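You operate a simulated robot arm through the tools that you are given. There is no shell and no other tool.

You run a simulated robot arm. Do the job below in one go: nothing can be reset, and whatever is moved stays where it is left.

JOB
Pack the 60 V charger in the open carton, put the lid on and buckle its two straps.
Fine: The lid lies beside the carton.

Only the result counts: the job must be done as asked and must still hold three seconds after the hand-in. Knocking over, shifting, dropping, spilling or breaking anything else fails it. Lids that push on must go on centred and level and be pressed home; caps that screw on are set level and turned clockwise until they are tight.

ROBOT AND FRAMES
A 6-joint arm with a two-finger gripper, fixed in place. Base frame: the origin is on the floor under the middle of its stand, x ahead of it, y to its left, z up; the work surface is at about z = 900. Readings come in mm, rad, newtons and seconds.
It reaches about 1417 mm from its shoulder. Its first joint turns from -2.897 to 2.897 rad. Payload 3.43 kg.
The TCP is the grasp point between the finger pads, 20 mm short of the fingertips. In the tool frame z runs along the fingers and y along their closing line. The gripper opens to 190 mm; its body begins 248 mm behind the TCP.
Orientation is that of the tool frame in the base frame, as a unit quaternion [w, x, y, z]. With the fingers straight down and closing along the base's y, the tool's x points along the base's -x, its y along +y and its z along -z.

CONTROLS
- The arm moves only by the tool play_rows. Its argument "rows" is one flat list of numbers, 7 for each row, row after row: the turn, a rotation vector about the base's x, y, z in units of 6 degrees (1.0 is 6 degrees), then the shift along the base's x, y, z in units of 30 mm (1.0 is 30 mm), then the finger opening in mm, from 0 to 190. In form: [rx, ry, rz, dx, dy, dz, jaw, rx, ry, rz, dx, dy, dz, jaw, ...]. A call has 1 to 20 rows; each row shifts and turns the commanded pose from where the row before left it. A call with a number of a shift or a turn outside -1 to 1 is refused whole. Each row takes 0.2 s and may step no farther than 50 mm and 0.15 rad from the row before; otherwise, or with a gripper value out of range, the whole call is refused. A pose out of reach is approached as far as the arm can. The call stops where the force on the tool passes 40 N (or 10 N more than at its start, if that is more) or the arm is blocked; 0.2 s more then pass. Each finger travels about 153 mm/s and halts on what it meets, pressing with about 33 N; the grip force reading is that of the motor and also rises with nothing between the fingers. The clock runs only during rows and for 0.2 s after the last one: add rows that do not move to give the fingers time. It gives the time, the measured TCP pose, the force on the tool (base axes), the opening and the grip force at its end, in the units of the frame above (readings bear some noise), with the torque about the TCP (base axes, N m) and any sound that the robot's microphone picked up.
- Cameras (640 x 400 px; columns grow to the right, rows downward): "scene" is fixed at [400.5, -650.3, 1690.2]; the picture's right is [0.79, -0.61, 0.00], its down [-0.32, -0.41, -0.85] and it looks along [0.52, 0.67, -0.52] (base axes); focal length 320 px, centre (320, 200). "wrist" rides on the gripper at [70, -8, -288] in the tool frame; the picture's right is [0.12, 0.99, 0.00], its down [-0.96, 0.12, -0.25] and it looks along [-0.25, 0.03, 0.97] (tool axes); focal length 261 px, centre (320, 200). There is no depth. A picture from a camera that has moved, and an enlarged one, comes with that camera's place and axes in the base frame and with its lens.
- camera(camera): a new picture of that camera. The clock stands still meanwhile.
- slide_trunk(by): moves the trunk up (or, below 0, down) by that many mm; the arm rides with it, the base frame stays. It gives what a move gives, with no picture.
- inspect(camera, box): a new picture of the part [left, top, right, bottom] of that camera's present view, enlarged. The clock stands still meanwhile.
- finish_job(): hands the job in; it is judged then, once.

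Nothing tells you positions but the pictures and the camera data. Unless the task says otherwise, let go and move clear before handing in.

The tools are called after "Call:" by a JSON object that holds its "fn" and its "kwargs". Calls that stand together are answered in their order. play_rows: Moves the arm, as the interface text tells. Its arguments: {"type":"object","properties":{"rows":{"type":"array","items":{"type":"number"}}},"required":["rows"]} The other tools are called the same way: slide_trunk (by) moves the trunk up or down; camera (camera) takes a picture; inspect (camera, box) takes an enlarged picture of a part of a camera's view; finish_job () hands the job in.

At the start:

```text
time_s: 0.0
eef_pos: [553.7, -126.9, 1519.4]
tcp_rot: [0.0, 0.0, 1.0, 0.0]
force: [0.7, -0.6, 1.0]
ft_torque: [-0.01, 0.0, -0.03]
grip_width: 189.8
grip_force: 0.2
trunk travel left (down, up): [-350.0, 90.0]
```

scene: 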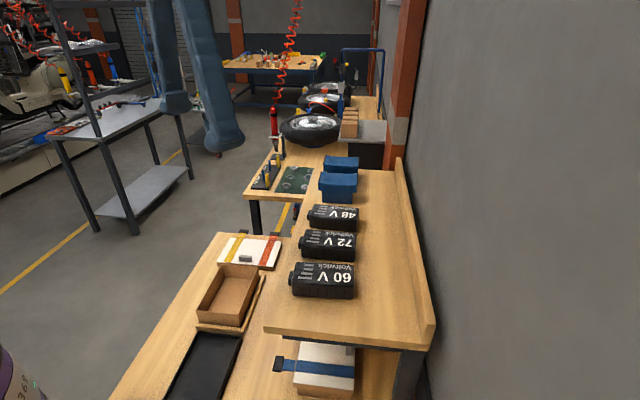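
wrist: 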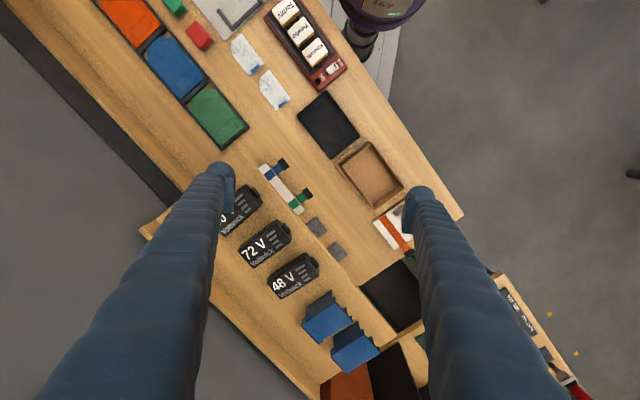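

I see an open carton on the bench, a lid with coloured straps beside it, and three chargers (48, 72, 60 V) on a raised shelf. I'll look closer at each before moving.

Call:
{"fn": "inspect", "kwargs": {"camera": "scene", "box": [180, 220, 300, 340]}}

Call:
{"fn": "inspect", "kwargs": {"camera": "scene", "box": [260, 180, 420, 300]}}

Call:
{"fn": "inspect", "kwargs": {"camera": "wrist", "box": [200, 80, 440, 280]}}

Call:
{"fn": "inspect", "kwargs": {"camera": "scene", "box": [200, 280, 440, 400]}}

```text
3.33 times, centred on (240, 280) of scene
camera zoom: at [400.5, -650.3, 1690.2], right [0.79, -0.61, 0.0], down [-0.32, -0.41, -0.85], along [0.52, 0.67, -0.52], focal length 1066 px, centre (587, -67)
```

zoom: 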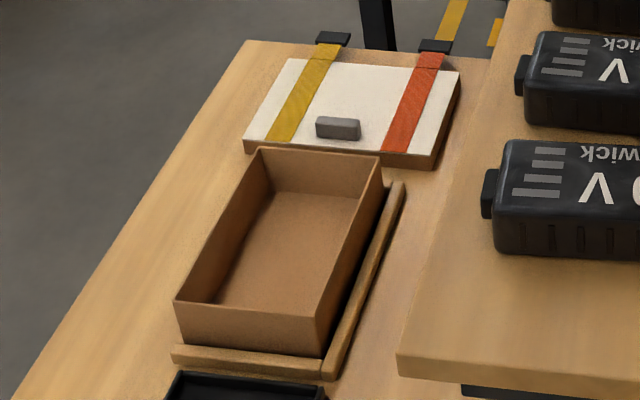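

```text
3.33 times, centred on (340, 240) of scene
camera zoom: at [400.5, -650.3, 1690.2], right [0.79, -0.61, 0.0], down [-0.32, -0.41, -0.85], along [0.52, 0.67, -0.52], focal length 1066 px, centre (253, 67)
```

zoom: 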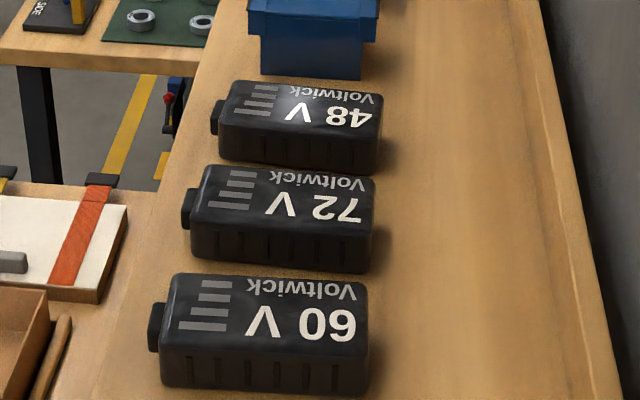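

```text
2.00 times, centred on (320, 180) of wrist
camera zoom: at [483.3, -135.8, 1806.9], right [-0.12, 0.99, 0.0], down [0.96, 0.12, 0.25], along [0.25, 0.03, -0.97], focal length 521 px, centre (320, 240)
```

zoom: 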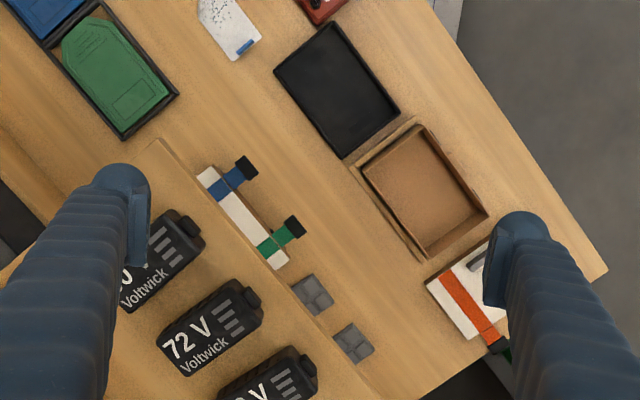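

```text
2.67 times, centred on (320, 340) of scene
camera zoom: at [400.5, -650.3, 1690.2], right [0.79, -0.61, 0.0], down [-0.32, -0.41, -0.85], along [0.52, 0.67, -0.52], focal length 853 px, centre (320, -173)
```

zoom: 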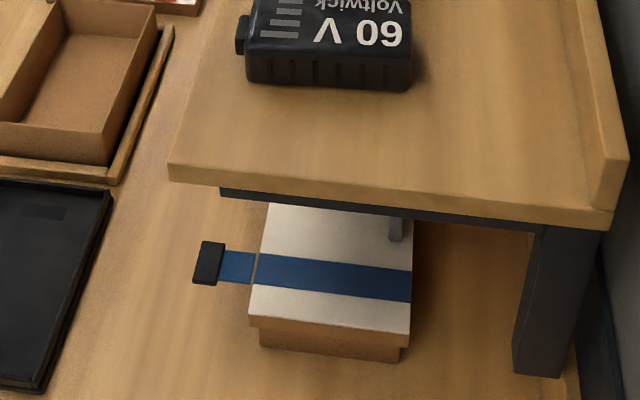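

The lid with yellow/orange straps lies beside the open carton at about (730, 185), the carton at about (600, 57), and the chargers stand on a shelf whose top is near z≈1190. I'll move the wrist camera over the carton and lid for a better look.

Call:
{"fn": "play_rows", "kwargs": {"rows": [0, 0, 0, 0.1, 0.8, -0.9, 190, 0, 0, 0, 0.1, 0.8, -0.9, 190, 0, 0, 0, 0.1, 0.8, -0.9, 190, 0, 0, 0, 0.1, 0.8, -0.9, 190, 0, 0, 0, 0.1, 0.8, -0.9, 190, 0, 0, 0, 0.1, 0.8, -0.9, 190, 0, 0, 0, 0.1, 0.8, -0.9, 190, 0, 0, 0, 0, 0, 0, 190]}}

Call:
{"fn": "camera", "kwargs": {"camera": "wrist"}}

Call:
{"fn": "camera", "kwargs": {"camera": "scene"}}

```text
time_s: 1.8
eef_pos: [573.8, 41.0, 1329.8]
tcp_rot: [0.0, 0.0, 1.0, 0.0]
force: [-1.0, 0.6, -0.4]
ft_torque: [0.01, -0.04, 0.04]
grip_width: 189.6
grip_force: 0.1
trunk travel left (down, up): [-350.0, 90.0]
```

```text
taken
camera wrist: at [503.4, 33.2, 1616.9], right [-0.12, 0.99, 0.0], down [0.96, 0.12, 0.25], along [0.25, 0.03, -0.97], focal length 261 px, centre (320, 200)
```

wrist: 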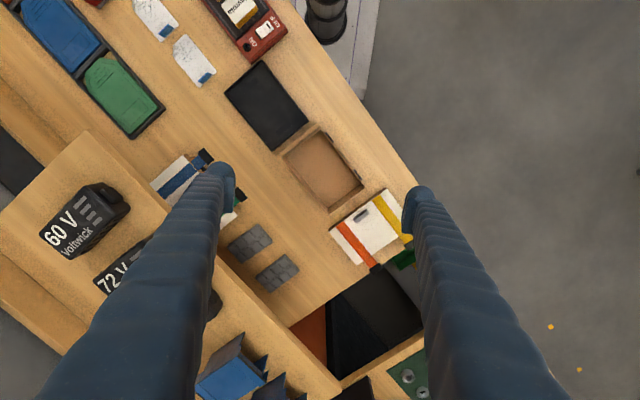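

```text
taken
```

scene: 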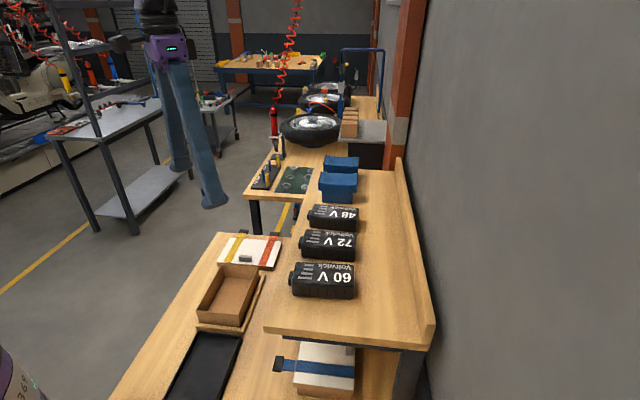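

The carton and yellow/orange lid are now in view between the fingers. I'll enlarge them.

Call:
{"fn": "inspect", "kwargs": {"camera": "wrist", "box": [240, 110, 420, 280]}}

Call:
{"fn": "inspect", "kwargs": {"camera": "wrist", "box": [130, 130, 310, 300]}}

Call:
{"fn": "inspect", "kwargs": {"camera": "scene", "box": [205, 220, 295, 280]}}

```text
2.35 times, centred on (330, 195) of wrist
camera zoom: at [503.4, 33.2, 1616.9], right [-0.12, 0.99, 0.0], down [0.96, 0.12, 0.25], along [0.25, 0.03, -0.97], focal length 613 px, centre (296, 212)
```

zoom: 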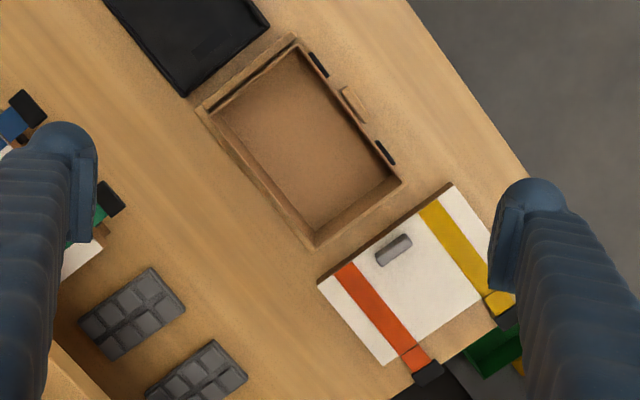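

```text
2.35 times, centred on (220, 215) of wrist
camera zoom: at [503.4, 33.2, 1616.9], right [-0.12, 0.99, 0.0], down [0.96, 0.12, 0.25], along [0.25, 0.03, -0.97], focal length 613 px, centre (555, 165)
```

zoom: 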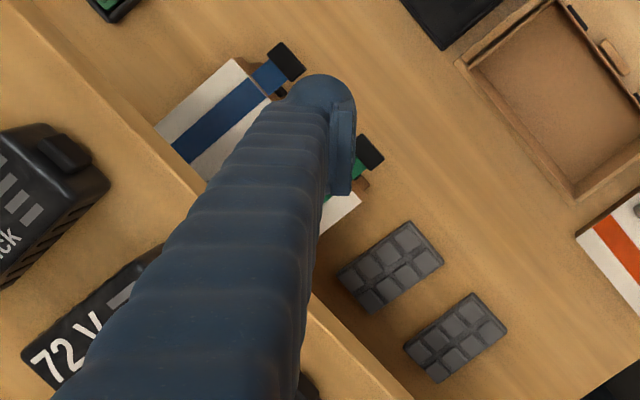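

```text
6.67 times, centred on (250, 250) of scene
camera zoom: at [400.5, -650.3, 1690.2], right [0.79, -0.61, 0.0], down [-0.32, -0.41, -0.85], along [0.52, 0.67, -0.52], focal length 2132 px, centre (787, -133)
```

zoom: 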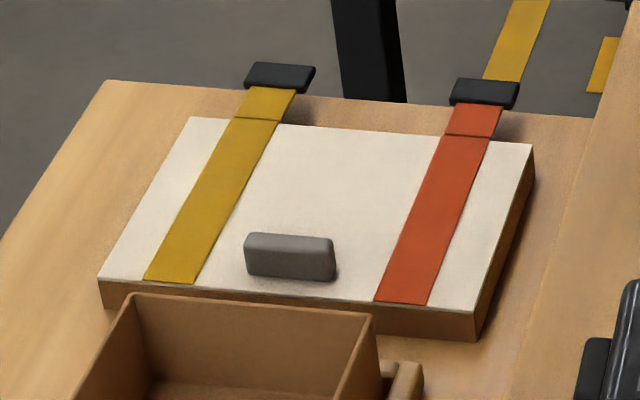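

The carton's outer long side carries two black catches and the lid's strap tongues currently point along the bench, so the lid will need a quarter turn. I'll turn the wrist to align with the bench (about 45°) and tilt it to look at the catch side.

Call:
{"fn": "play_rows", "kwargs": {"rows": [0, 0, -0.9375, -0.058, 0.225, -0.667, 190, 0, 0, -0.9375, -0.058, 0.225, -0.667, 190, 0, 0, -0.9375, -0.058, 0.225, -0.667, 190, 0, 0, -0.9375, -0.058, 0.225, -0.667, 190, 0, 0, -0.9375, -0.058, 0.225, -0.667, 190, 0, 0, -0.9375, -0.058, 0.225, -0.667, 190, 0, 0, -0.9375, -0.058, 0.225, -0.667, 190, 0, 0, -0.9375, -0.058, 0.225, -0.667, 190, -0.589, -0.589, 0, 0, 0, 0, 190, -0.589, -0.589, 0, 0, 0, 0, 190, -0.589, -0.589, 0, 0, 0, 0, 190, -0.589, -0.589, 0, 0, 0, 0, 190, -0.589, -0.589, 0, 0, 0, 0, 190, -0.589, -0.589, 0, 0, 0, 0, 190, 0, 0, 0, 0, 0, 0, 190]}}

Call:
{"fn": "camera", "kwargs": {"camera": "wrist"}}

```text
time_s: 5.0
eef_pos: [560.8, 95.2, 1171.4]
tcp_rot: [0.24, 0.37, 0.892, -0.099]
force: [-0.4, -0.1, 0.6]
ft_torque: [-0.05, 0.03, -0.03]
grip_width: 189.7
grip_force: 0.1
trunk travel left (down, up): [-350.0, 90.0]
```

```text
taken
camera wrist: at [410.4, 234.2, 1384.9], right [0.63, 0.78, -0.06], down [0.58, -0.42, 0.7], along [0.51, -0.47, -0.72], focal length 261 px, centre (320, 200)
```

wrist: 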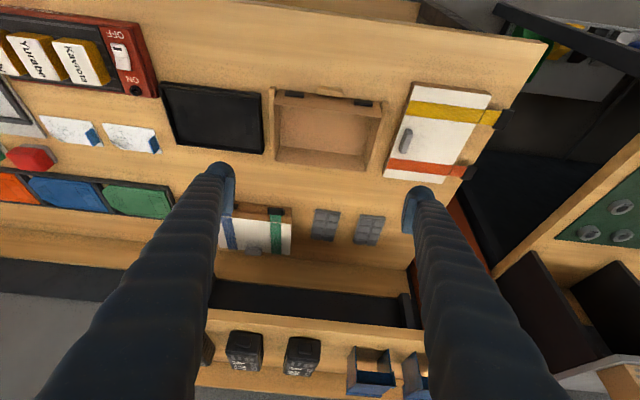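

The view is upside down (shelf at the bottom), but the carton's catch side and the lid are clear. I'll enlarge carton and lid.

Call:
{"fn": "inspect", "kwargs": {"camera": "wrist", "box": [255, 70, 405, 190]}}

Call:
{"fn": "inspect", "kwargs": {"camera": "wrist", "box": [370, 60, 520, 200]}}

Call:
{"fn": "inspect", "kwargs": {"camera": "wrist", "box": [200, 190, 410, 380]}}

```text
3.33 times, centred on (330, 130) of wrist
camera zoom: at [410.4, 234.2, 1384.9], right [0.63, 0.78, -0.06], down [0.58, -0.42, 0.7], along [0.51, -0.47, -0.72], focal length 869 px, centre (287, 433)
```

zoom: 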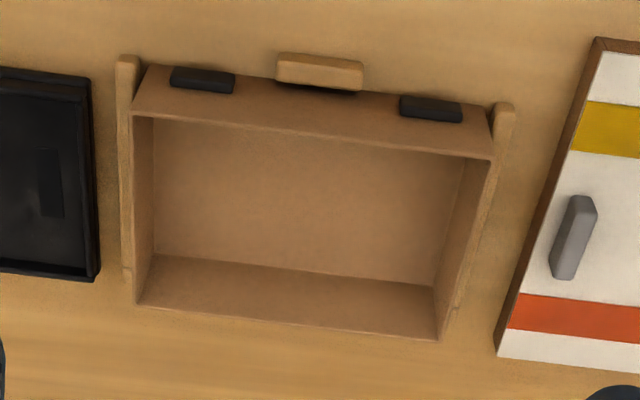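

```text
2.86 times, centred on (445, 130) of wrist
camera zoom: at [410.4, 234.2, 1384.9], right [0.63, 0.78, -0.06], down [0.58, -0.42, 0.7], along [0.51, -0.47, -0.72], focal length 745 px, centre (-37, 400)
```

zoom: 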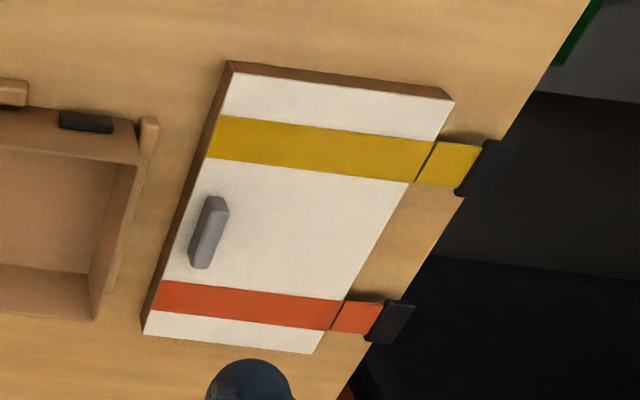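

```text
2.11 times, centred on (305, 285) of wrist
camera zoom: at [410.4, 234.2, 1384.9], right [0.63, 0.78, -0.06], down [0.58, -0.42, 0.7], along [0.51, -0.47, -0.72], focal length 549 px, centre (352, 21)
```

zoom: 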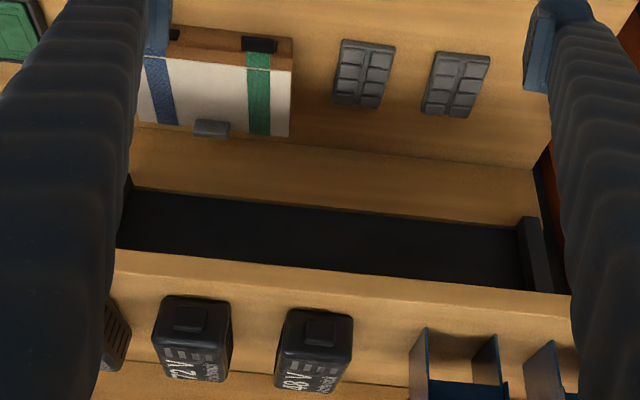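

The catches sit low on the carton's outer face, with small wooden stops around the carton. I'll zoom further to understand the fixture and the catches.

Call:
{"fn": "inspect", "kwargs": {"camera": "wrist", "box": [265, 80, 325, 120]}}

Call:
{"fn": "inspect", "kwargs": {"camera": "wrist", "box": [335, 85, 395, 175]}}

Call:
{"fn": "inspect", "kwargs": {"camera": "wrist", "box": [260, 130, 350, 190]}}

Call:
{"fn": "inspect", "kwargs": {"camera": "scene", "box": [190, 255, 270, 335]}}

```text
10.00 times, centred on (295, 100) of wrist
camera zoom: at [410.4, 234.2, 1384.9], right [0.63, 0.78, -0.06], down [0.58, -0.42, 0.7], along [0.51, -0.47, -0.72], focal length 2606 px, centre (570, 1200)
```

zoom: 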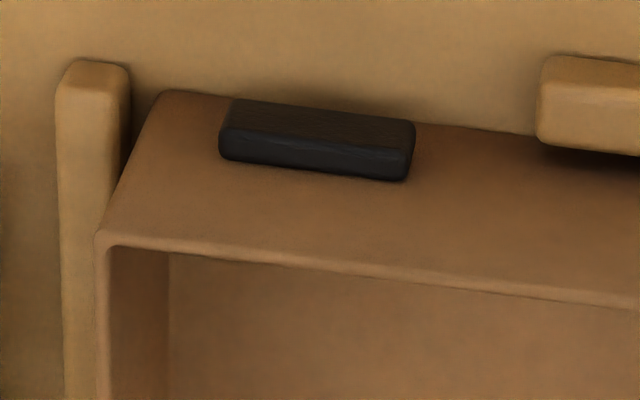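

```text
4.44 times, centred on (365, 130) of wrist
camera zoom: at [410.4, 234.2, 1384.9], right [0.63, 0.78, -0.06], down [0.58, -0.42, 0.7], along [0.51, -0.47, -0.72], focal length 1158 px, centre (120, 511)
```

zoom: 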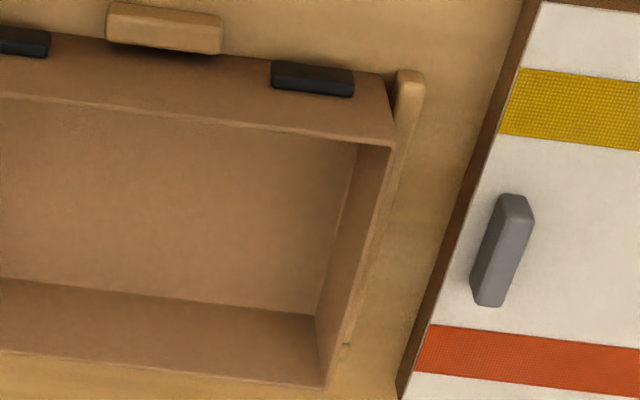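

```text
6.67 times, centred on (305, 160) of wrist
camera zoom: at [410.4, 234.2, 1384.9], right [0.63, 0.78, -0.06], down [0.58, -0.42, 0.7], along [0.51, -0.47, -0.72], focal length 1738 px, centre (420, 467)
```

zoom: 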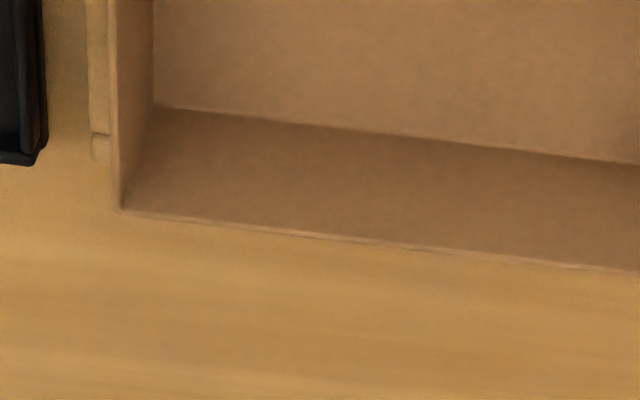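

```text
5.00 times, centred on (230, 295) of scene
camera zoom: at [400.5, -650.3, 1690.2], right [0.79, -0.61, 0.0], down [-0.32, -0.41, -0.85], along [0.52, 0.67, -0.52], focal length 1599 px, centre (770, -275)
```

zoom: 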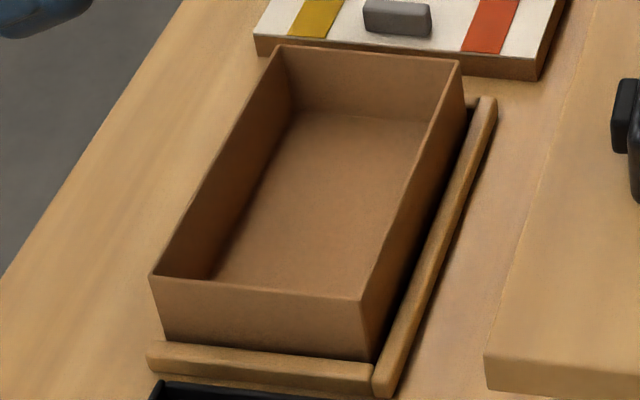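

The carton is nested between low wooden stops, so it can't slide. I'll straighten the wrist and look directly down on carton and lid from closer, for accurate positions.

Call:
{"fn": "play_rows", "kwargs": {"rows": [0.589, 0.589, 0, 0.423, -0.428, -0.34, 190, 0.589, 0.589, 0, 0.423, -0.428, -0.34, 190, 0.589, 0.589, 0, 0.423, -0.428, -0.34, 190, 0.589, 0.589, 0, 0.423, -0.428, -0.34, 190, 0.589, 0.589, 0, 0.423, -0.428, -0.34, 190, 0.589, 0.589, 0, 0.423, -0.428, -0.34, 190, 0, 0, 0, 0, 0, 0, 190]}}

Call:
{"fn": "camera", "kwargs": {"camera": "wrist"}}

Call:
{"fn": "inspect", "kwargs": {"camera": "wrist", "box": [230, 70, 410, 190]}}

Call:
{"fn": "inspect", "kwargs": {"camera": "wrist", "box": [360, 70, 540, 190]}}

```text
time_s: 6.6
eef_pos: [636.4, 17.0, 1111.5]
tcp_rot: [0.001, 0.383, 0.924, 0.001]
force: [-0.2, 0.4, 0.7]
ft_torque: [0.03, -0.06, -0.02]
grip_width: 189.9
grip_force: 0.0
trunk travel left (down, up): [-350.0, 90.0]
```

```text
taken
camera wrist: at [580.3, 61.1, 1398.8], right [0.62, 0.79, 0.0], down [0.76, -0.6, 0.25], along [0.19, -0.15, -0.97], focal length 261 px, centre (320, 200)
```

wrist: 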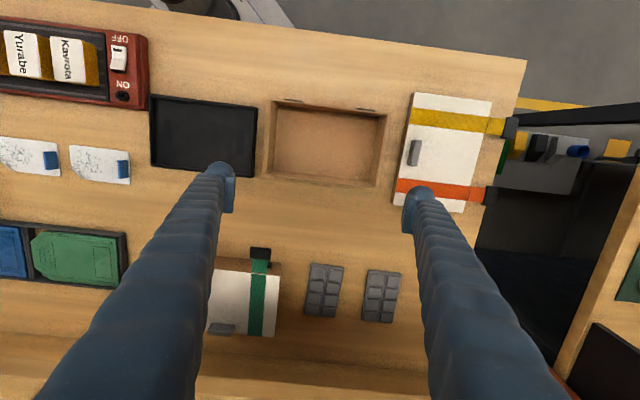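

```text
3.33 times, centred on (320, 130) of wrist
camera zoom: at [580.3, 61.1, 1398.8], right [0.62, 0.79, 0.0], down [0.76, -0.6, 0.25], along [0.19, -0.15, -0.97], focal length 869 px, centre (320, 433)
```

zoom: 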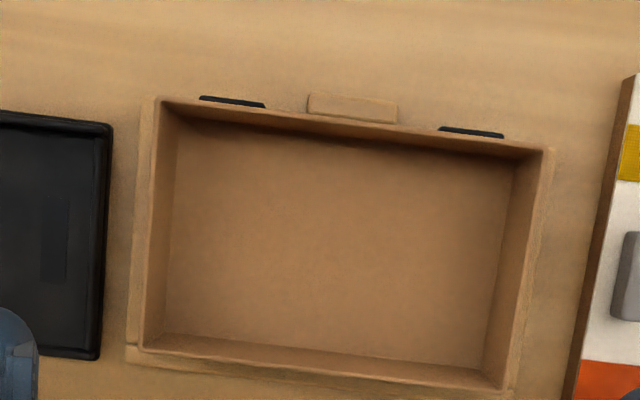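

```text
3.33 times, centred on (450, 130) of wrist
camera zoom: at [580.3, 61.1, 1398.8], right [0.62, 0.79, 0.0], down [0.76, -0.6, 0.25], along [0.19, -0.15, -0.97], focal length 869 px, centre (-113, 433)
```

zoom: 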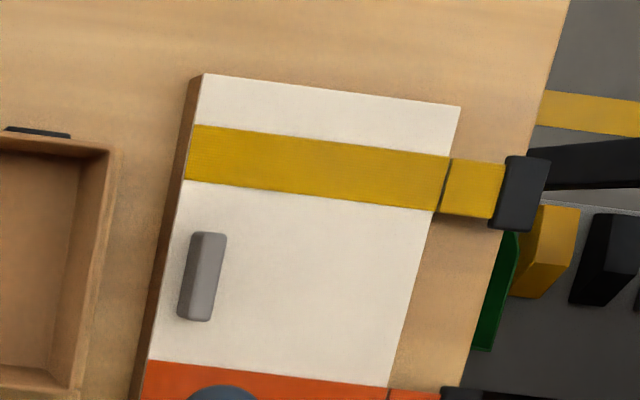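

I'll zoom into the carton corners and lid corners to measure them.

Call:
{"fn": "inspect", "kwargs": {"camera": "wrist", "box": [264, 92, 324, 132]}}

Call:
{"fn": "inspect", "kwargs": {"camera": "wrist", "box": [344, 92, 404, 132]}}

Call:
{"fn": "inspect", "kwargs": {"camera": "wrist", "box": [264, 150, 324, 190]}}

Call:
{"fn": "inspect", "kwargs": {"camera": "wrist", "box": [344, 150, 404, 190]}}

```text
10.00 times, centred on (294, 112) of wrist
camera zoom: at [580.3, 61.1, 1398.8], right [0.62, 0.79, 0.0], down [0.76, -0.6, 0.25], along [0.19, -0.15, -0.97], focal length 2606 px, centre (580, 1080)
```

zoom: 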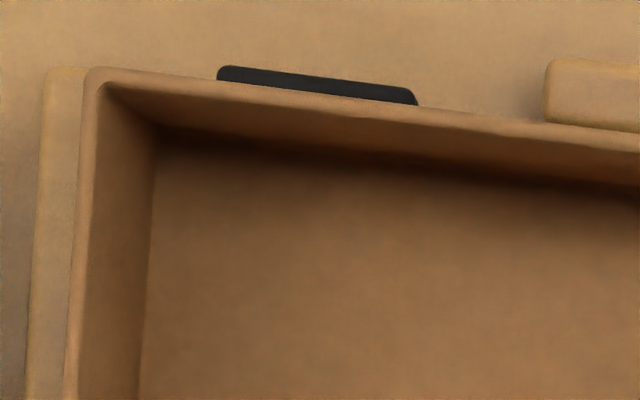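

```text
10.00 times, centred on (374, 112) of wrist
camera zoom: at [580.3, 61.1, 1398.8], right [0.62, 0.79, 0.0], down [0.76, -0.6, 0.25], along [0.19, -0.15, -0.97], focal length 2606 px, centre (-220, 1080)
```

zoom: 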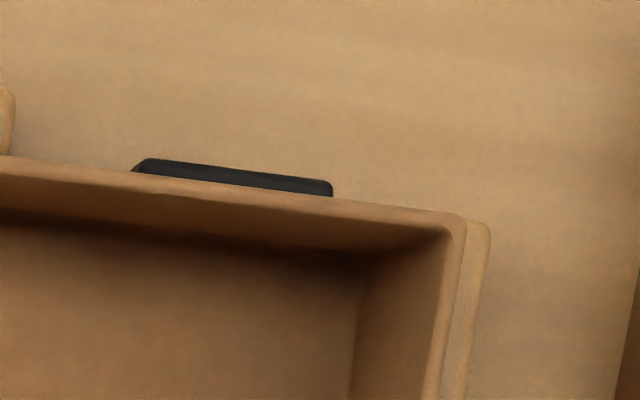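

```text
10.00 times, centred on (294, 170) of wrist
camera zoom: at [580.3, 61.1, 1398.8], right [0.62, 0.79, 0.0], down [0.76, -0.6, 0.25], along [0.19, -0.15, -0.97], focal length 2606 px, centre (580, 500)
```

zoom: 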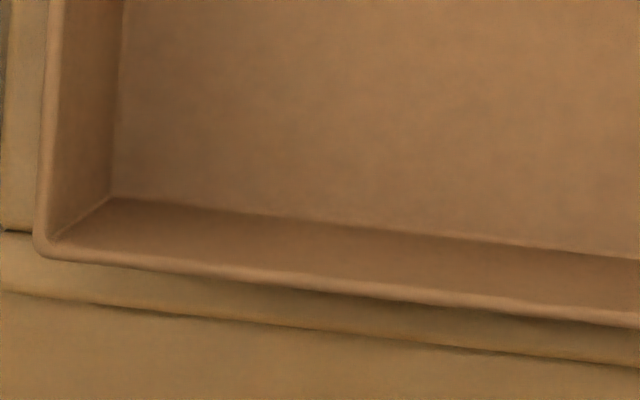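

```text
10.00 times, centred on (374, 170) of wrist
camera zoom: at [580.3, 61.1, 1398.8], right [0.62, 0.79, 0.0], down [0.76, -0.6, 0.25], along [0.19, -0.15, -0.97], focal length 2606 px, centre (-220, 500)
```

zoom: 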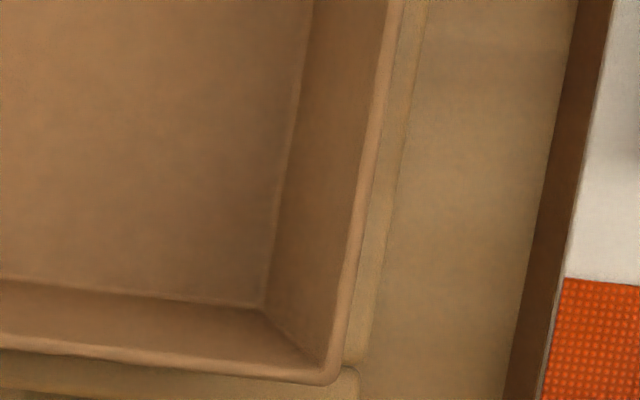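

Carton centre computes to about (601, 55) with the rim at z≈966, aligned at 45° to the base. Next I'll do the same measurement over the lid.

Call:
{"fn": "play_rows", "kwargs": {"rows": [0, 0, 0, 0.65, 0.603, 0, 190, 0, 0, 0, 0.65, 0.603, 0, 190, 0, 0, 0, 0.65, 0.603, 0, 190, 0, 0, 0, 0.65, 0.603, 0, 190, 0, 0, 0, 0.65, 0.603, 0, 190, 0, 0, 0, 0.65, 0.603, 0, 190, 0, 0, 0, 0.65, 0.603, 0, 190, 0, 0, 0, 0, 0, 0, 190]}}

Call:
{"fn": "camera", "kwargs": {"camera": "wrist"}}

Call:
{"fn": "inspect", "kwargs": {"camera": "wrist", "box": [240, 80, 420, 190]}}

```text
time_s: 8.4
eef_pos: [773.5, 144.1, 1110.1]
tcp_rot: [0.0, 0.383, 0.924, 0.0]
force: [0.2, -0.3, 0.5]
ft_torque: [-0.01, -0.01, 0.0]
grip_width: 189.9
grip_force: 0.0
trunk travel left (down, up): [-350.0, 90.0]
```

```text
taken
camera wrist: at [717.6, 188.1, 1398.2], right [0.62, 0.79, 0.0], down [0.76, -0.6, 0.25], along [0.19, -0.15, -0.97], focal length 261 px, centre (320, 200)
```

wrist: 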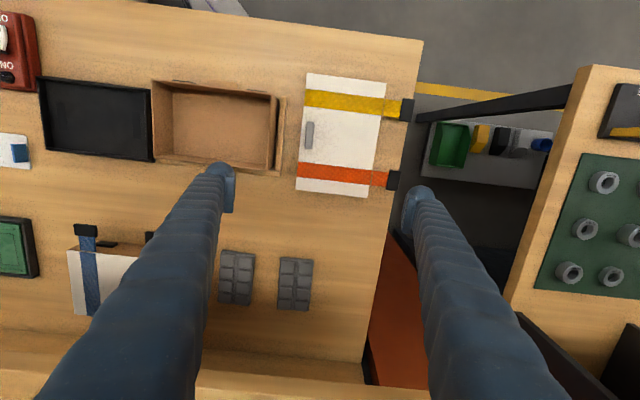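

```text
3.56 times, centred on (330, 135) of wrist
camera zoom: at [717.6, 188.1, 1398.2], right [0.62, 0.79, 0.0], down [0.76, -0.6, 0.25], along [0.19, -0.15, -0.97], focal length 927 px, centre (284, 431)
```

zoom: 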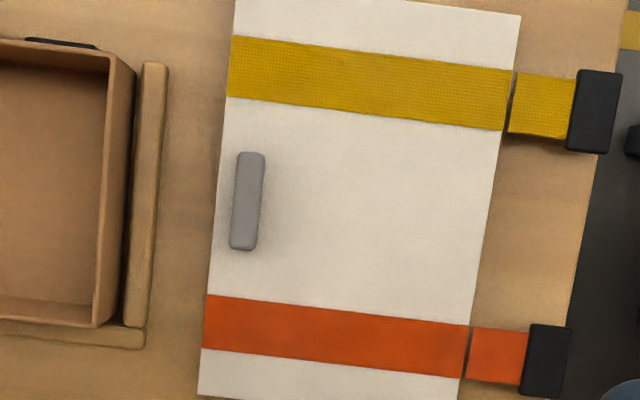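

I'll take 10× views at the lid's corners, handle and tongues.

Call:
{"fn": "inspect", "kwargs": {"camera": "wrist", "box": [290, 60, 350, 100]}}

Call:
{"fn": "inspect", "kwargs": {"camera": "wrist", "box": [360, 70, 420, 110]}}

Call:
{"fn": "inspect", "kwargs": {"camera": "wrist", "box": [280, 160, 340, 200]}}

Call:
{"fn": "inspect", "kwargs": {"camera": "wrist", "box": [350, 160, 410, 200]}}

Call:
{"fn": "inspect", "kwargs": {"camera": "wrist", "box": [280, 110, 340, 160]}}

```text
10.00 times, centred on (320, 80) of wrist
camera zoom: at [717.6, 188.1, 1398.2], right [0.62, 0.79, 0.0], down [0.76, -0.6, 0.25], along [0.19, -0.15, -0.97], focal length 2606 px, centre (320, 1400)
```

zoom: 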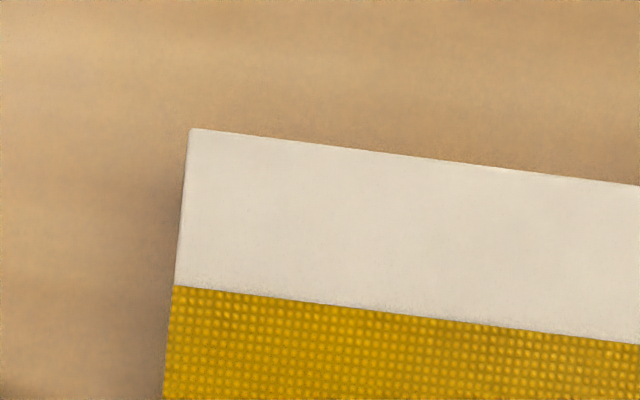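

```text
10.00 times, centred on (390, 90) of wrist
camera zoom: at [717.6, 188.1, 1398.2], right [0.62, 0.79, 0.0], down [0.76, -0.6, 0.25], along [0.19, -0.15, -0.97], focal length 2606 px, centre (-380, 1300)
```

zoom: 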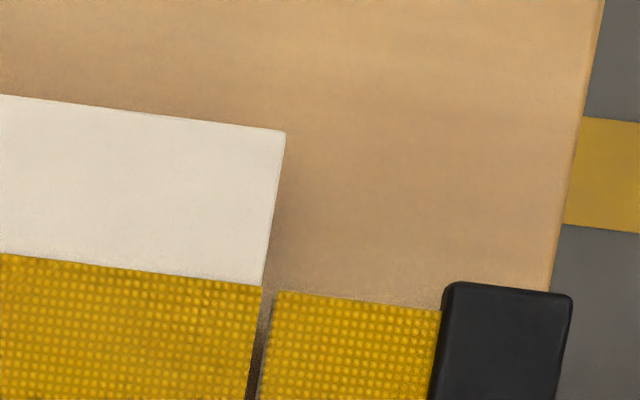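

```text
10.00 times, centred on (310, 180) of wrist
camera zoom: at [717.6, 188.1, 1398.2], right [0.62, 0.79, 0.0], down [0.76, -0.6, 0.25], along [0.19, -0.15, -0.97], focal length 2606 px, centre (420, 400)
```

zoom: 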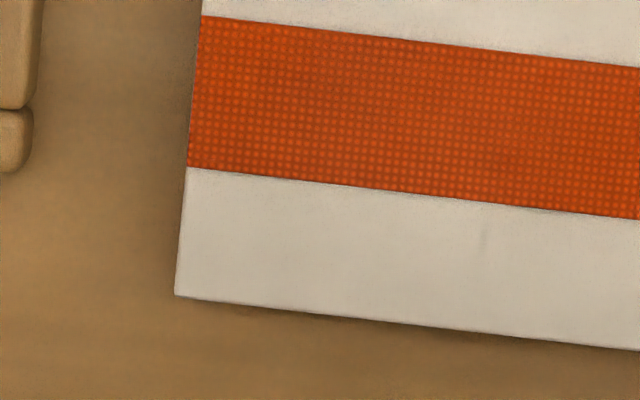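

```text
10.00 times, centred on (380, 180) of wrist
camera zoom: at [717.6, 188.1, 1398.2], right [0.62, 0.79, 0.0], down [0.76, -0.6, 0.25], along [0.19, -0.15, -0.97], focal length 2606 px, centre (-280, 400)
```

zoom: 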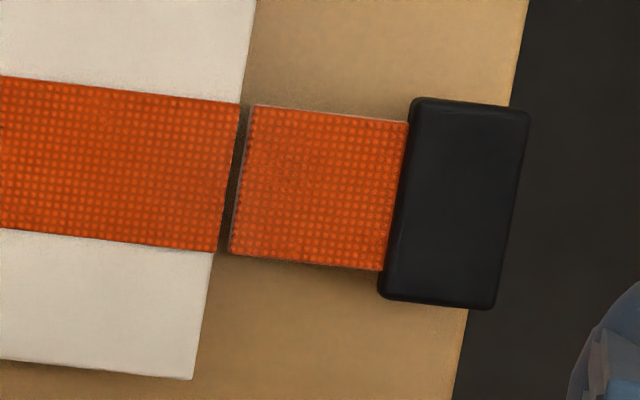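

```text
8.00 times, centred on (310, 135) of wrist
camera zoom: at [717.6, 188.1, 1398.2], right [0.62, 0.79, 0.0], down [0.76, -0.6, 0.25], along [0.19, -0.15, -0.97], focal length 2085 px, centre (400, 720)
```

zoom: 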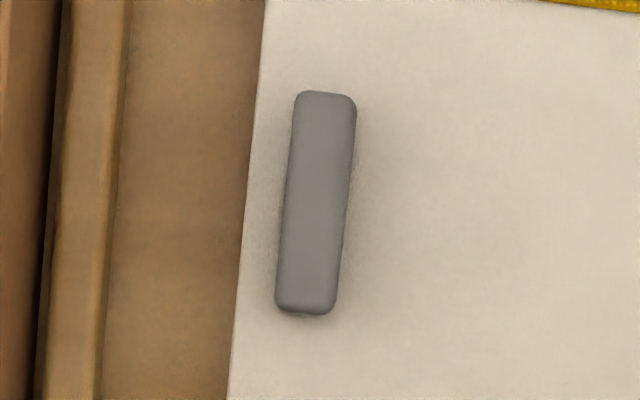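

The lid's top is about 200 × 135 mm at z≈924, centred near (747, 208), with its handle off-centre, so I plan to grip it across its short sides. Now I'll go up and look at the chargers on the shelf.

Call:
{"fn": "play_rows", "kwargs": {"rows": [0, 0, 0, -0.1, -0.3, 1, 190, 0, 0, 0, -0.1, -0.3, 1, 190, 0, 0, 0, -0.1, -0.3, 1, 190, 0, 0, 0, -0.1, -0.3, 1, 190, 0, 0, 0, -0.1, -0.3, 1, 190, 0, 0, 0, -0.1, -0.3, 1, 190, 0, 0, 0, -0.1, -0.3, 1, 190, 0, 0, 0, -0.1, -0.3, 1, 190, 0, 0, 0, -0.1, -0.3, 1, 190, 0, 0, 0, -0.1, -0.3, 1, 190, 0, 0, 0, -0.08, -0.97, 0.05, 190, 0, 0, 0, -0.08, -0.97, 0.05, 190, 0, 0, 0, -0.08, -0.97, 0.05, 190, 0, 0, 0, -0.08, -0.97, 0.05, 190, 0, 0, 0, -0.08, -0.97, 0, 190, 0, 0, 0, -0.08, -0.97, 0, 190, 0, 0, 0, -0.08, -0.97, 0, 190]}}

Call:
{"fn": "play_rows", "kwargs": {"rows": [0, 0, 0, -0.07, -0.97, 0, 190, 0, 0, 0, -0.07, -0.97, 0, 190, 0, 0, 0, -0.07, -0.97, 0, 190, 0, 0, 0, -0.07, -0.97, 0, 190, 0, 0, 0, -0.07, -0.97, 0, 190, 0, 0, 0, -0.07, -0.97, 0, 190, 0, 0, 0, -0.07, -0.97, 0, 190, 0, 0, 0, 0, 0, 0, 190]}}

Call:
{"fn": "camera", "kwargs": {"camera": "wrist"}}

Call:
{"fn": "camera", "kwargs": {"camera": "scene"}}

```text
time_s: 12.0
eef_pos: [727.7, -150.0, 1416.1]
tcp_rot: [0.001, 0.383, 0.924, 0.001]
force: [0.5, 0.5, 0.0]
ft_torque: [0.06, -0.01, 0.01]
grip_width: 190.0
grip_force: 0.1
trunk travel left (down, up): [-350.0, 90.0]
```

```text
time_s: 13.8
eef_pos: [714.1, -352.5, 1417.2]
tcp_rot: [0.0, 0.383, 0.924, 0.0]
force: [-0.3, 0.1, -0.4]
ft_torque: [-0.03, -0.01, 0.01]
grip_width: 190.1
grip_force: 0.0
trunk travel left (down, up): [-350.0, 90.0]
```

```text
taken
camera wrist: at [658.4, -308.4, 1704.1], right [0.62, 0.79, 0.0], down [0.76, -0.6, 0.25], along [0.19, -0.15, -0.97], focal length 261 px, centre (320, 200)
```

wrist: 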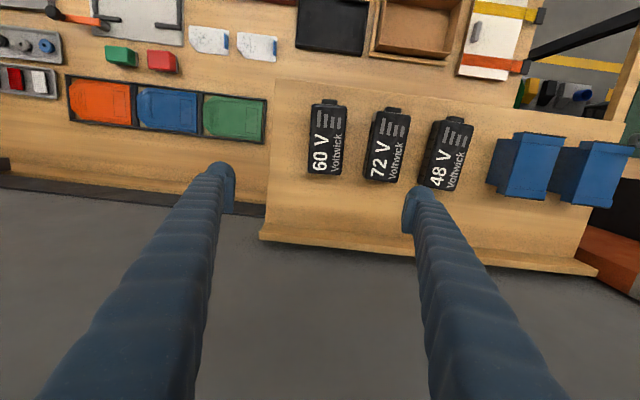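

```text
taken
```

scene: 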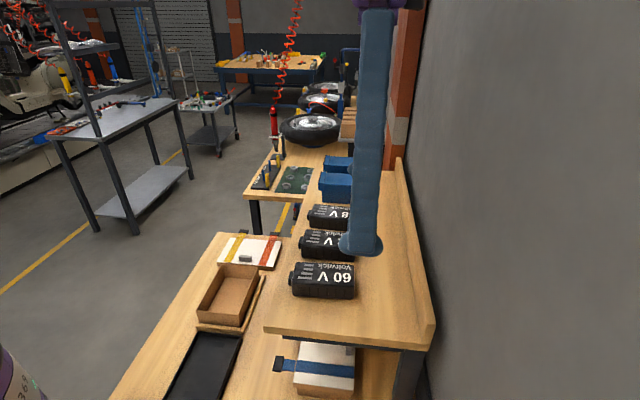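

The 60 V charger is clear at the left of the row; I'll zoom to measure it and the gap to the 72 V.

Call:
{"fn": "inspect", "kwargs": {"camera": "wrist", "box": [290, 85, 430, 195]}}

Call:
{"fn": "inspect", "kwargs": {"camera": "wrist", "box": [300, 90, 360, 130]}}

Call:
{"fn": "inspect", "kwargs": {"camera": "wrist", "box": [300, 140, 360, 180]}}

Call:
{"fn": "inspect", "kwargs": {"camera": "scene", "box": [275, 225, 375, 305]}}

```text
3.64 times, centred on (360, 140) of wrist
camera zoom: at [658.4, -308.4, 1704.1], right [0.62, 0.79, 0.0], down [0.76, -0.6, 0.25], along [0.19, -0.15, -0.97], focal length 948 px, centre (174, 418)
```

zoom: 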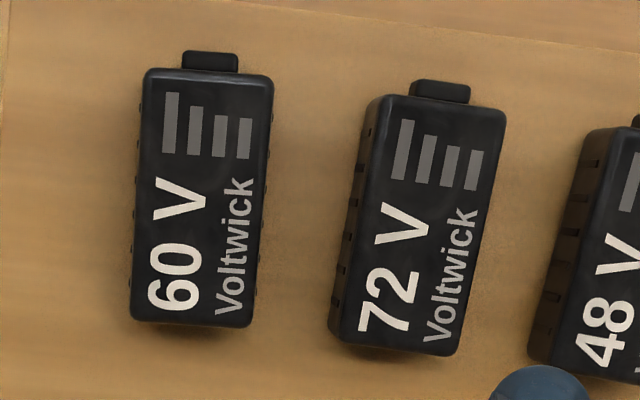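

```text
10.00 times, centred on (330, 110) of wrist
camera zoom: at [658.4, -308.4, 1704.1], right [0.62, 0.79, 0.0], down [0.76, -0.6, 0.25], along [0.19, -0.15, -0.97], focal length 2606 px, centre (220, 1100)
```

zoom: 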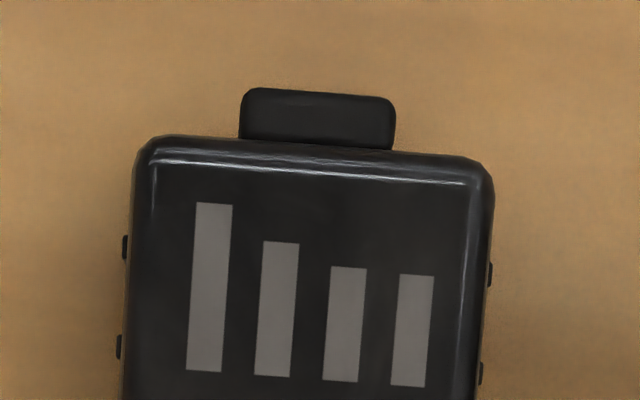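

```text
10.00 times, centred on (330, 160) of wrist
camera zoom: at [658.4, -308.4, 1704.1], right [0.62, 0.79, 0.0], down [0.76, -0.6, 0.25], along [0.19, -0.15, -0.97], focal length 2606 px, centre (220, 600)
```

zoom: 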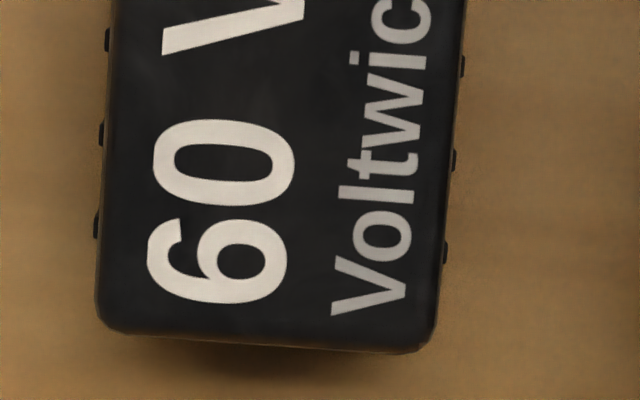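

```text
5.00 times, centred on (325, 265) of scene
camera zoom: at [400.5, -650.3, 1690.2], right [0.79, -0.61, 0.0], down [-0.32, -0.41, -0.85], along [0.52, 0.67, -0.52], focal length 1599 px, centre (295, -125)
```

zoom: 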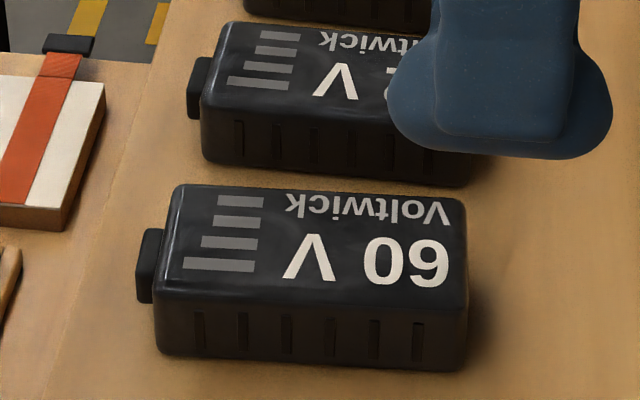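

The 60 V charger measures about 58 × 111 × 40 mm (plus a nub), top at z≈1260, turned ~2.5° from the shelf. Before choosing the grip I need the finger thickness, so I'll zoom on the fingers.

Call:
{"fn": "inspect", "kwargs": {"camera": "wrist", "box": [190, 150, 260, 230]}}

Call:
{"fn": "inspect", "kwargs": {"camera": "scene", "box": [300, 0, 440, 260]}}

Call:
{"fn": "inspect", "kwargs": {"camera": "wrist", "box": [390, 160, 480, 260]}}

```text
5.00 times, centred on (225, 190) of wrist
camera zoom: at [658.4, -308.4, 1704.1], right [0.62, 0.79, 0.0], down [0.76, -0.6, 0.25], along [0.19, -0.15, -0.97], focal length 1303 px, centre (795, 250)
```

zoom: 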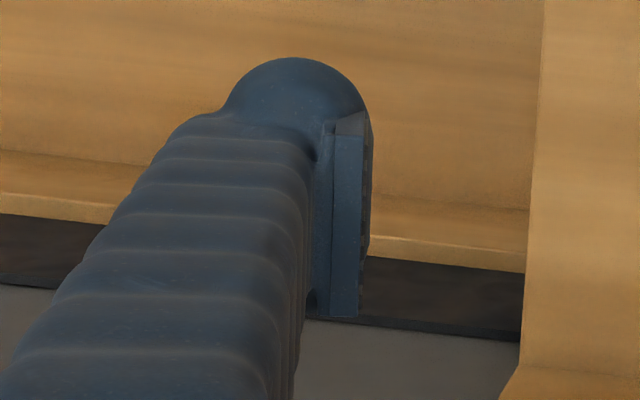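

```text
1.54 times, centred on (370, 130) of scene
camera zoom: at [400.5, -650.3, 1690.2], right [0.79, -0.61, 0.0], down [-0.32, -0.41, -0.85], along [0.52, 0.67, -0.52], focal length 492 px, centre (243, 308)
```

zoom: 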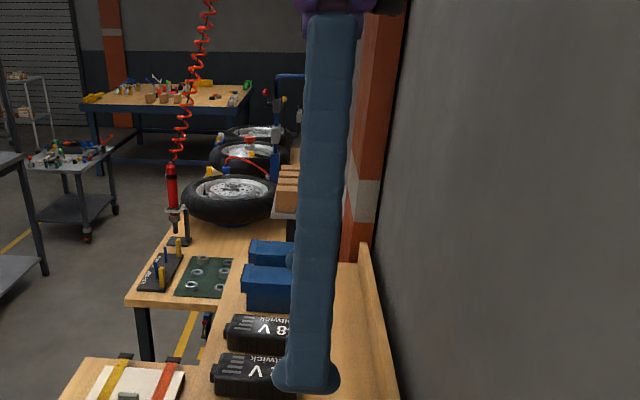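

```text
4.00 times, centred on (435, 210) of wrist
camera zoom: at [658.4, -308.4, 1704.1], right [0.62, 0.79, 0.0], down [0.76, -0.6, 0.25], along [0.19, -0.15, -0.97], focal length 1043 px, centre (-140, 160)
```

zoom: 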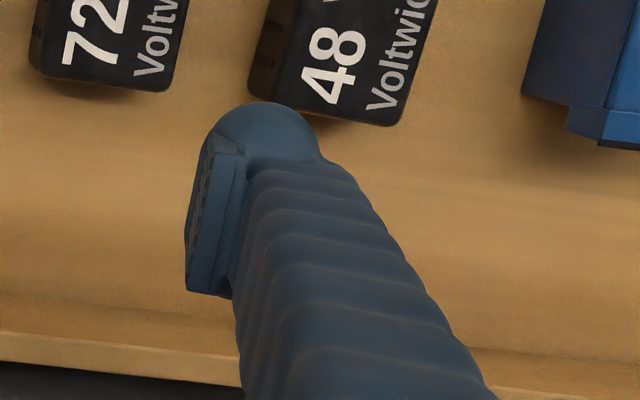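

The fingertips look thick (~35 mm) and wide. Since the carton interior is about 178 × 114 mm, I'll turn the gripper 90° in free air so the scene camera can show the finger profile before I decide how to grip.

Call:
{"fn": "play_rows", "kwargs": {"rows": [0, 0, 1, 0, 0.3, 0.2, 190, 0, 0, 1, 0, 0.3, 0.2, 190, 0, 0, 1, 0, 0.3, 0.2, 190, 0, 0, 1, 0, 0.3, 0.2, 190, 0, 0, 1, 0, 0.3, 0.2, 190, 0, 0, 1, 0, 0.3, 0.2, 190, 0, 0, 1, 0, 0.3, 0.2, 190, 0, 0, 1, 0, 0.3, 0.2, 190, 0, 0, 1, 0, 0.3, 0, 190, 0, 0, 1, 0, 0.3, 0, 190, 0, 0, 1, 0, 0.3, 0, 120, 0, 0, 1, 0, 0.3, 0, 60, 0, 0, 1, 0, 0.3, 0, 60, 0, 0, 1, 0, 0.3, 0, 60, 0, 0, 1, 0, 0.3, 0, 60, 0, 0, 0, 0, 0, 0, 60]}}

Call:
{"fn": "camera", "kwargs": {"camera": "scene"}}

Call:
{"fn": "camera", "kwargs": {"camera": "wrist"}}

```text
time_s: 17.2
eef_pos: [711.9, -218.0, 1463.6]
tcp_rot: [0.0, -0.384, 0.923, 0.0]
force: [-0.4, -0.4, 0.4]
ft_torque: [-0.04, 0.0, -0.01]
grip_width: 60.0
grip_force: 0.0
trunk travel left (down, up): [-350.0, 90.0]
```

```text
taken
```

scene: 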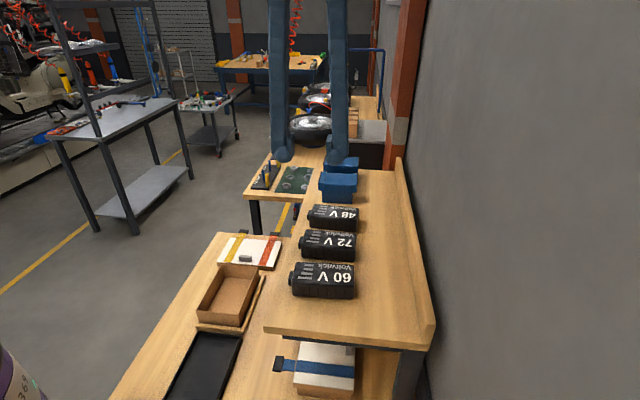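

```text
taken
camera wrist: at [669.0, -273.1, 1751.2], right [-0.79, 0.62, 0.0], down [0.6, 0.76, 0.25], along [0.15, 0.19, -0.97], focal length 261 px, centre (320, 200)
```

wrist: 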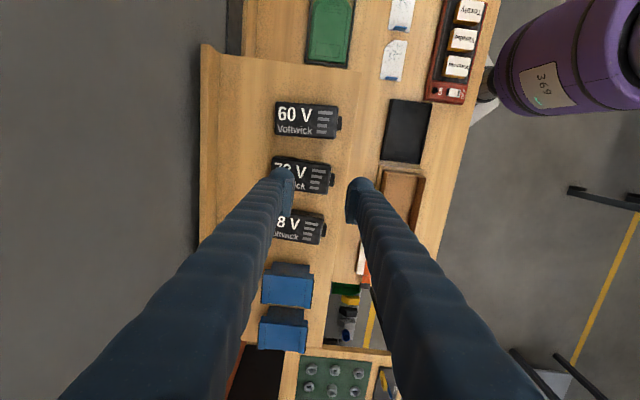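

Call:
{"fn": "inspect", "kwargs": {"camera": "scene", "box": [255, 90, 365, 180]}}

Call:
{"fn": "inspect", "kwargs": {"camera": "wrist", "box": [260, 150, 400, 240]}}

```text
4.44 times, centred on (310, 135) of scene
camera zoom: at [400.5, -650.3, 1690.2], right [0.79, -0.61, 0.0], down [-0.32, -0.41, -0.85], along [0.52, 0.67, -0.52], focal length 1422 px, centre (364, 489)
```

zoom: 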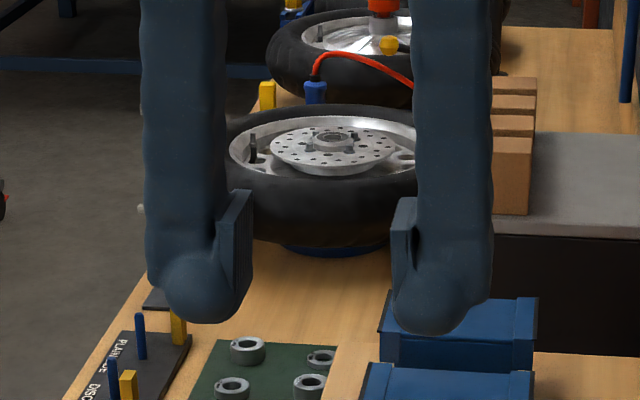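

```text
4.44 times, centred on (330, 195) of wrist
camera zoom: at [669.0, -273.1, 1751.2], right [-0.79, 0.62, 0.0], down [0.6, 0.76, 0.25], along [0.15, 0.19, -0.97], focal length 1158 px, centre (276, 222)
```

zoom: 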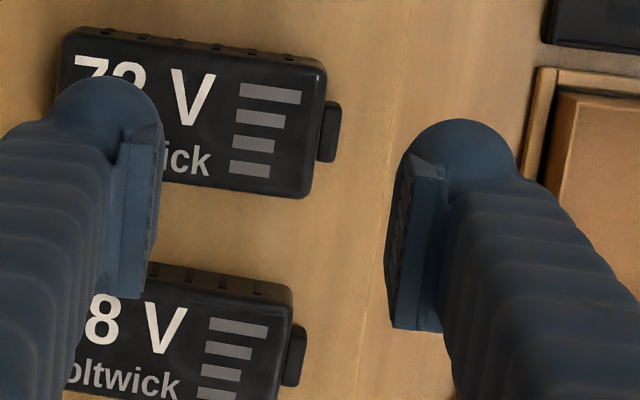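

The fingers are about 37 mm thick with bulbous tips, so I'll grip the charger lengthwise (from its ends), which keeps the fingers away from the 72 V charger. I'll move above it, aligned to its ~2.6° turn, and check.

Call:
{"fn": "play_rows", "kwargs": {"rows": [0, 0, 0.087, -0.263, -0.575, -0.6, 150, 0, 0, 0.087, -0.263, -0.575, -0.6, 150, 0, 0, 0.087, -0.263, -0.575, -0.6, 150, 0, 0, 0.087, -0.263, -0.575, -0.6, 150, 0, 0, 0.087, -0.263, -0.575, -0.6, 150, 0, 0, 0, 0, 0, 0, 150, 0, 0, 0, 0, 0, 0, 150]}}

Call:
{"fn": "camera", "kwargs": {"camera": "wrist"}}

Call:
{"fn": "camera", "kwargs": {"camera": "scene"}}

```text
time_s: 18.8
eef_pos: [672.2, -302.6, 1373.3]
tcp_rot: [0.0, -0.404, 0.915, 0.0]
force: [-0.5, 0.0, -0.6]
ft_torque: [-0.06, -0.02, 0.02]
grip_width: 149.6
grip_force: 0.2
trunk travel left (down, up): [-350.0, 90.0]
```

```text
taken
camera wrist: at [631.7, -360.0, 1660.1], right [-0.81, 0.58, 0.0], down [0.56, 0.79, 0.25], along [0.14, 0.2, -0.97], focal length 261 px, centre (320, 200)
```

wrist: 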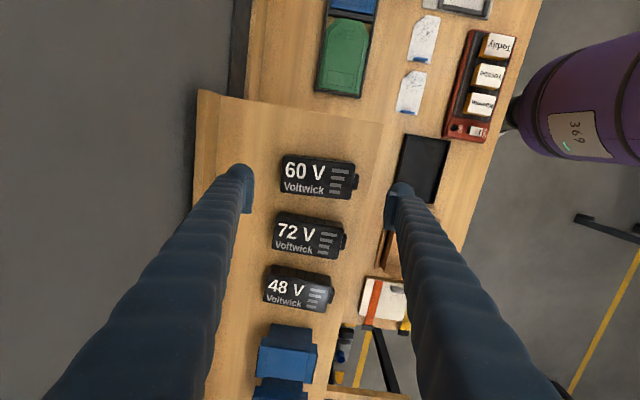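

```text
taken
```

scene: 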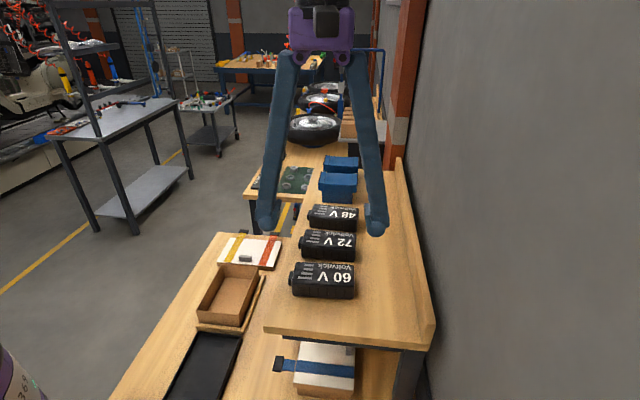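

I'll zoom to check the charger's alignment between the fingers.

Call:
{"fn": "inspect", "kwargs": {"camera": "wrist", "box": [270, 140, 370, 210]}}

Call:
{"fn": "inspect", "kwargs": {"camera": "scene", "box": [270, 240, 370, 310]}}

```text
5.71 times, centred on (320, 175) of wrist
camera zoom: at [631.7, -360.0, 1660.1], right [-0.81, 0.58, 0.0], down [0.56, 0.79, 0.25], along [0.14, 0.2, -0.97], focal length 1489 px, centre (320, 343)
```

zoom: 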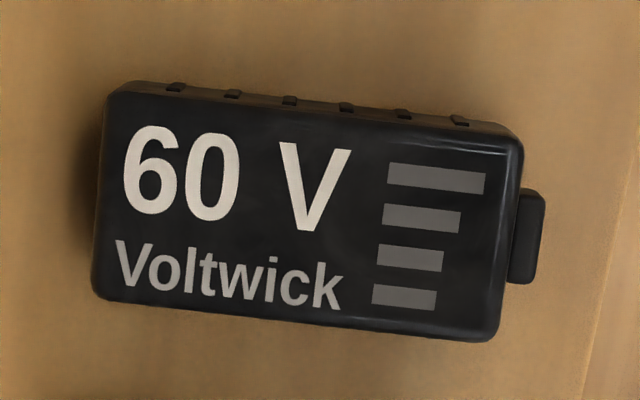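

```text
5.71 times, centred on (320, 275) of scene
camera zoom: at [400.5, -650.3, 1690.2], right [0.79, -0.61, 0.0], down [-0.32, -0.41, -0.85], along [0.52, 0.67, -0.52], focal length 1828 px, centre (320, -229)
```

zoom: 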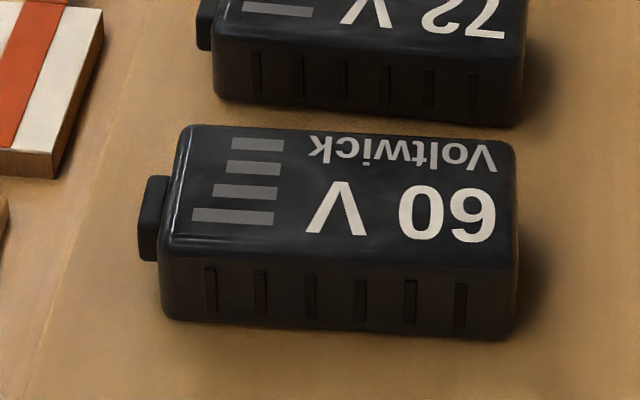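

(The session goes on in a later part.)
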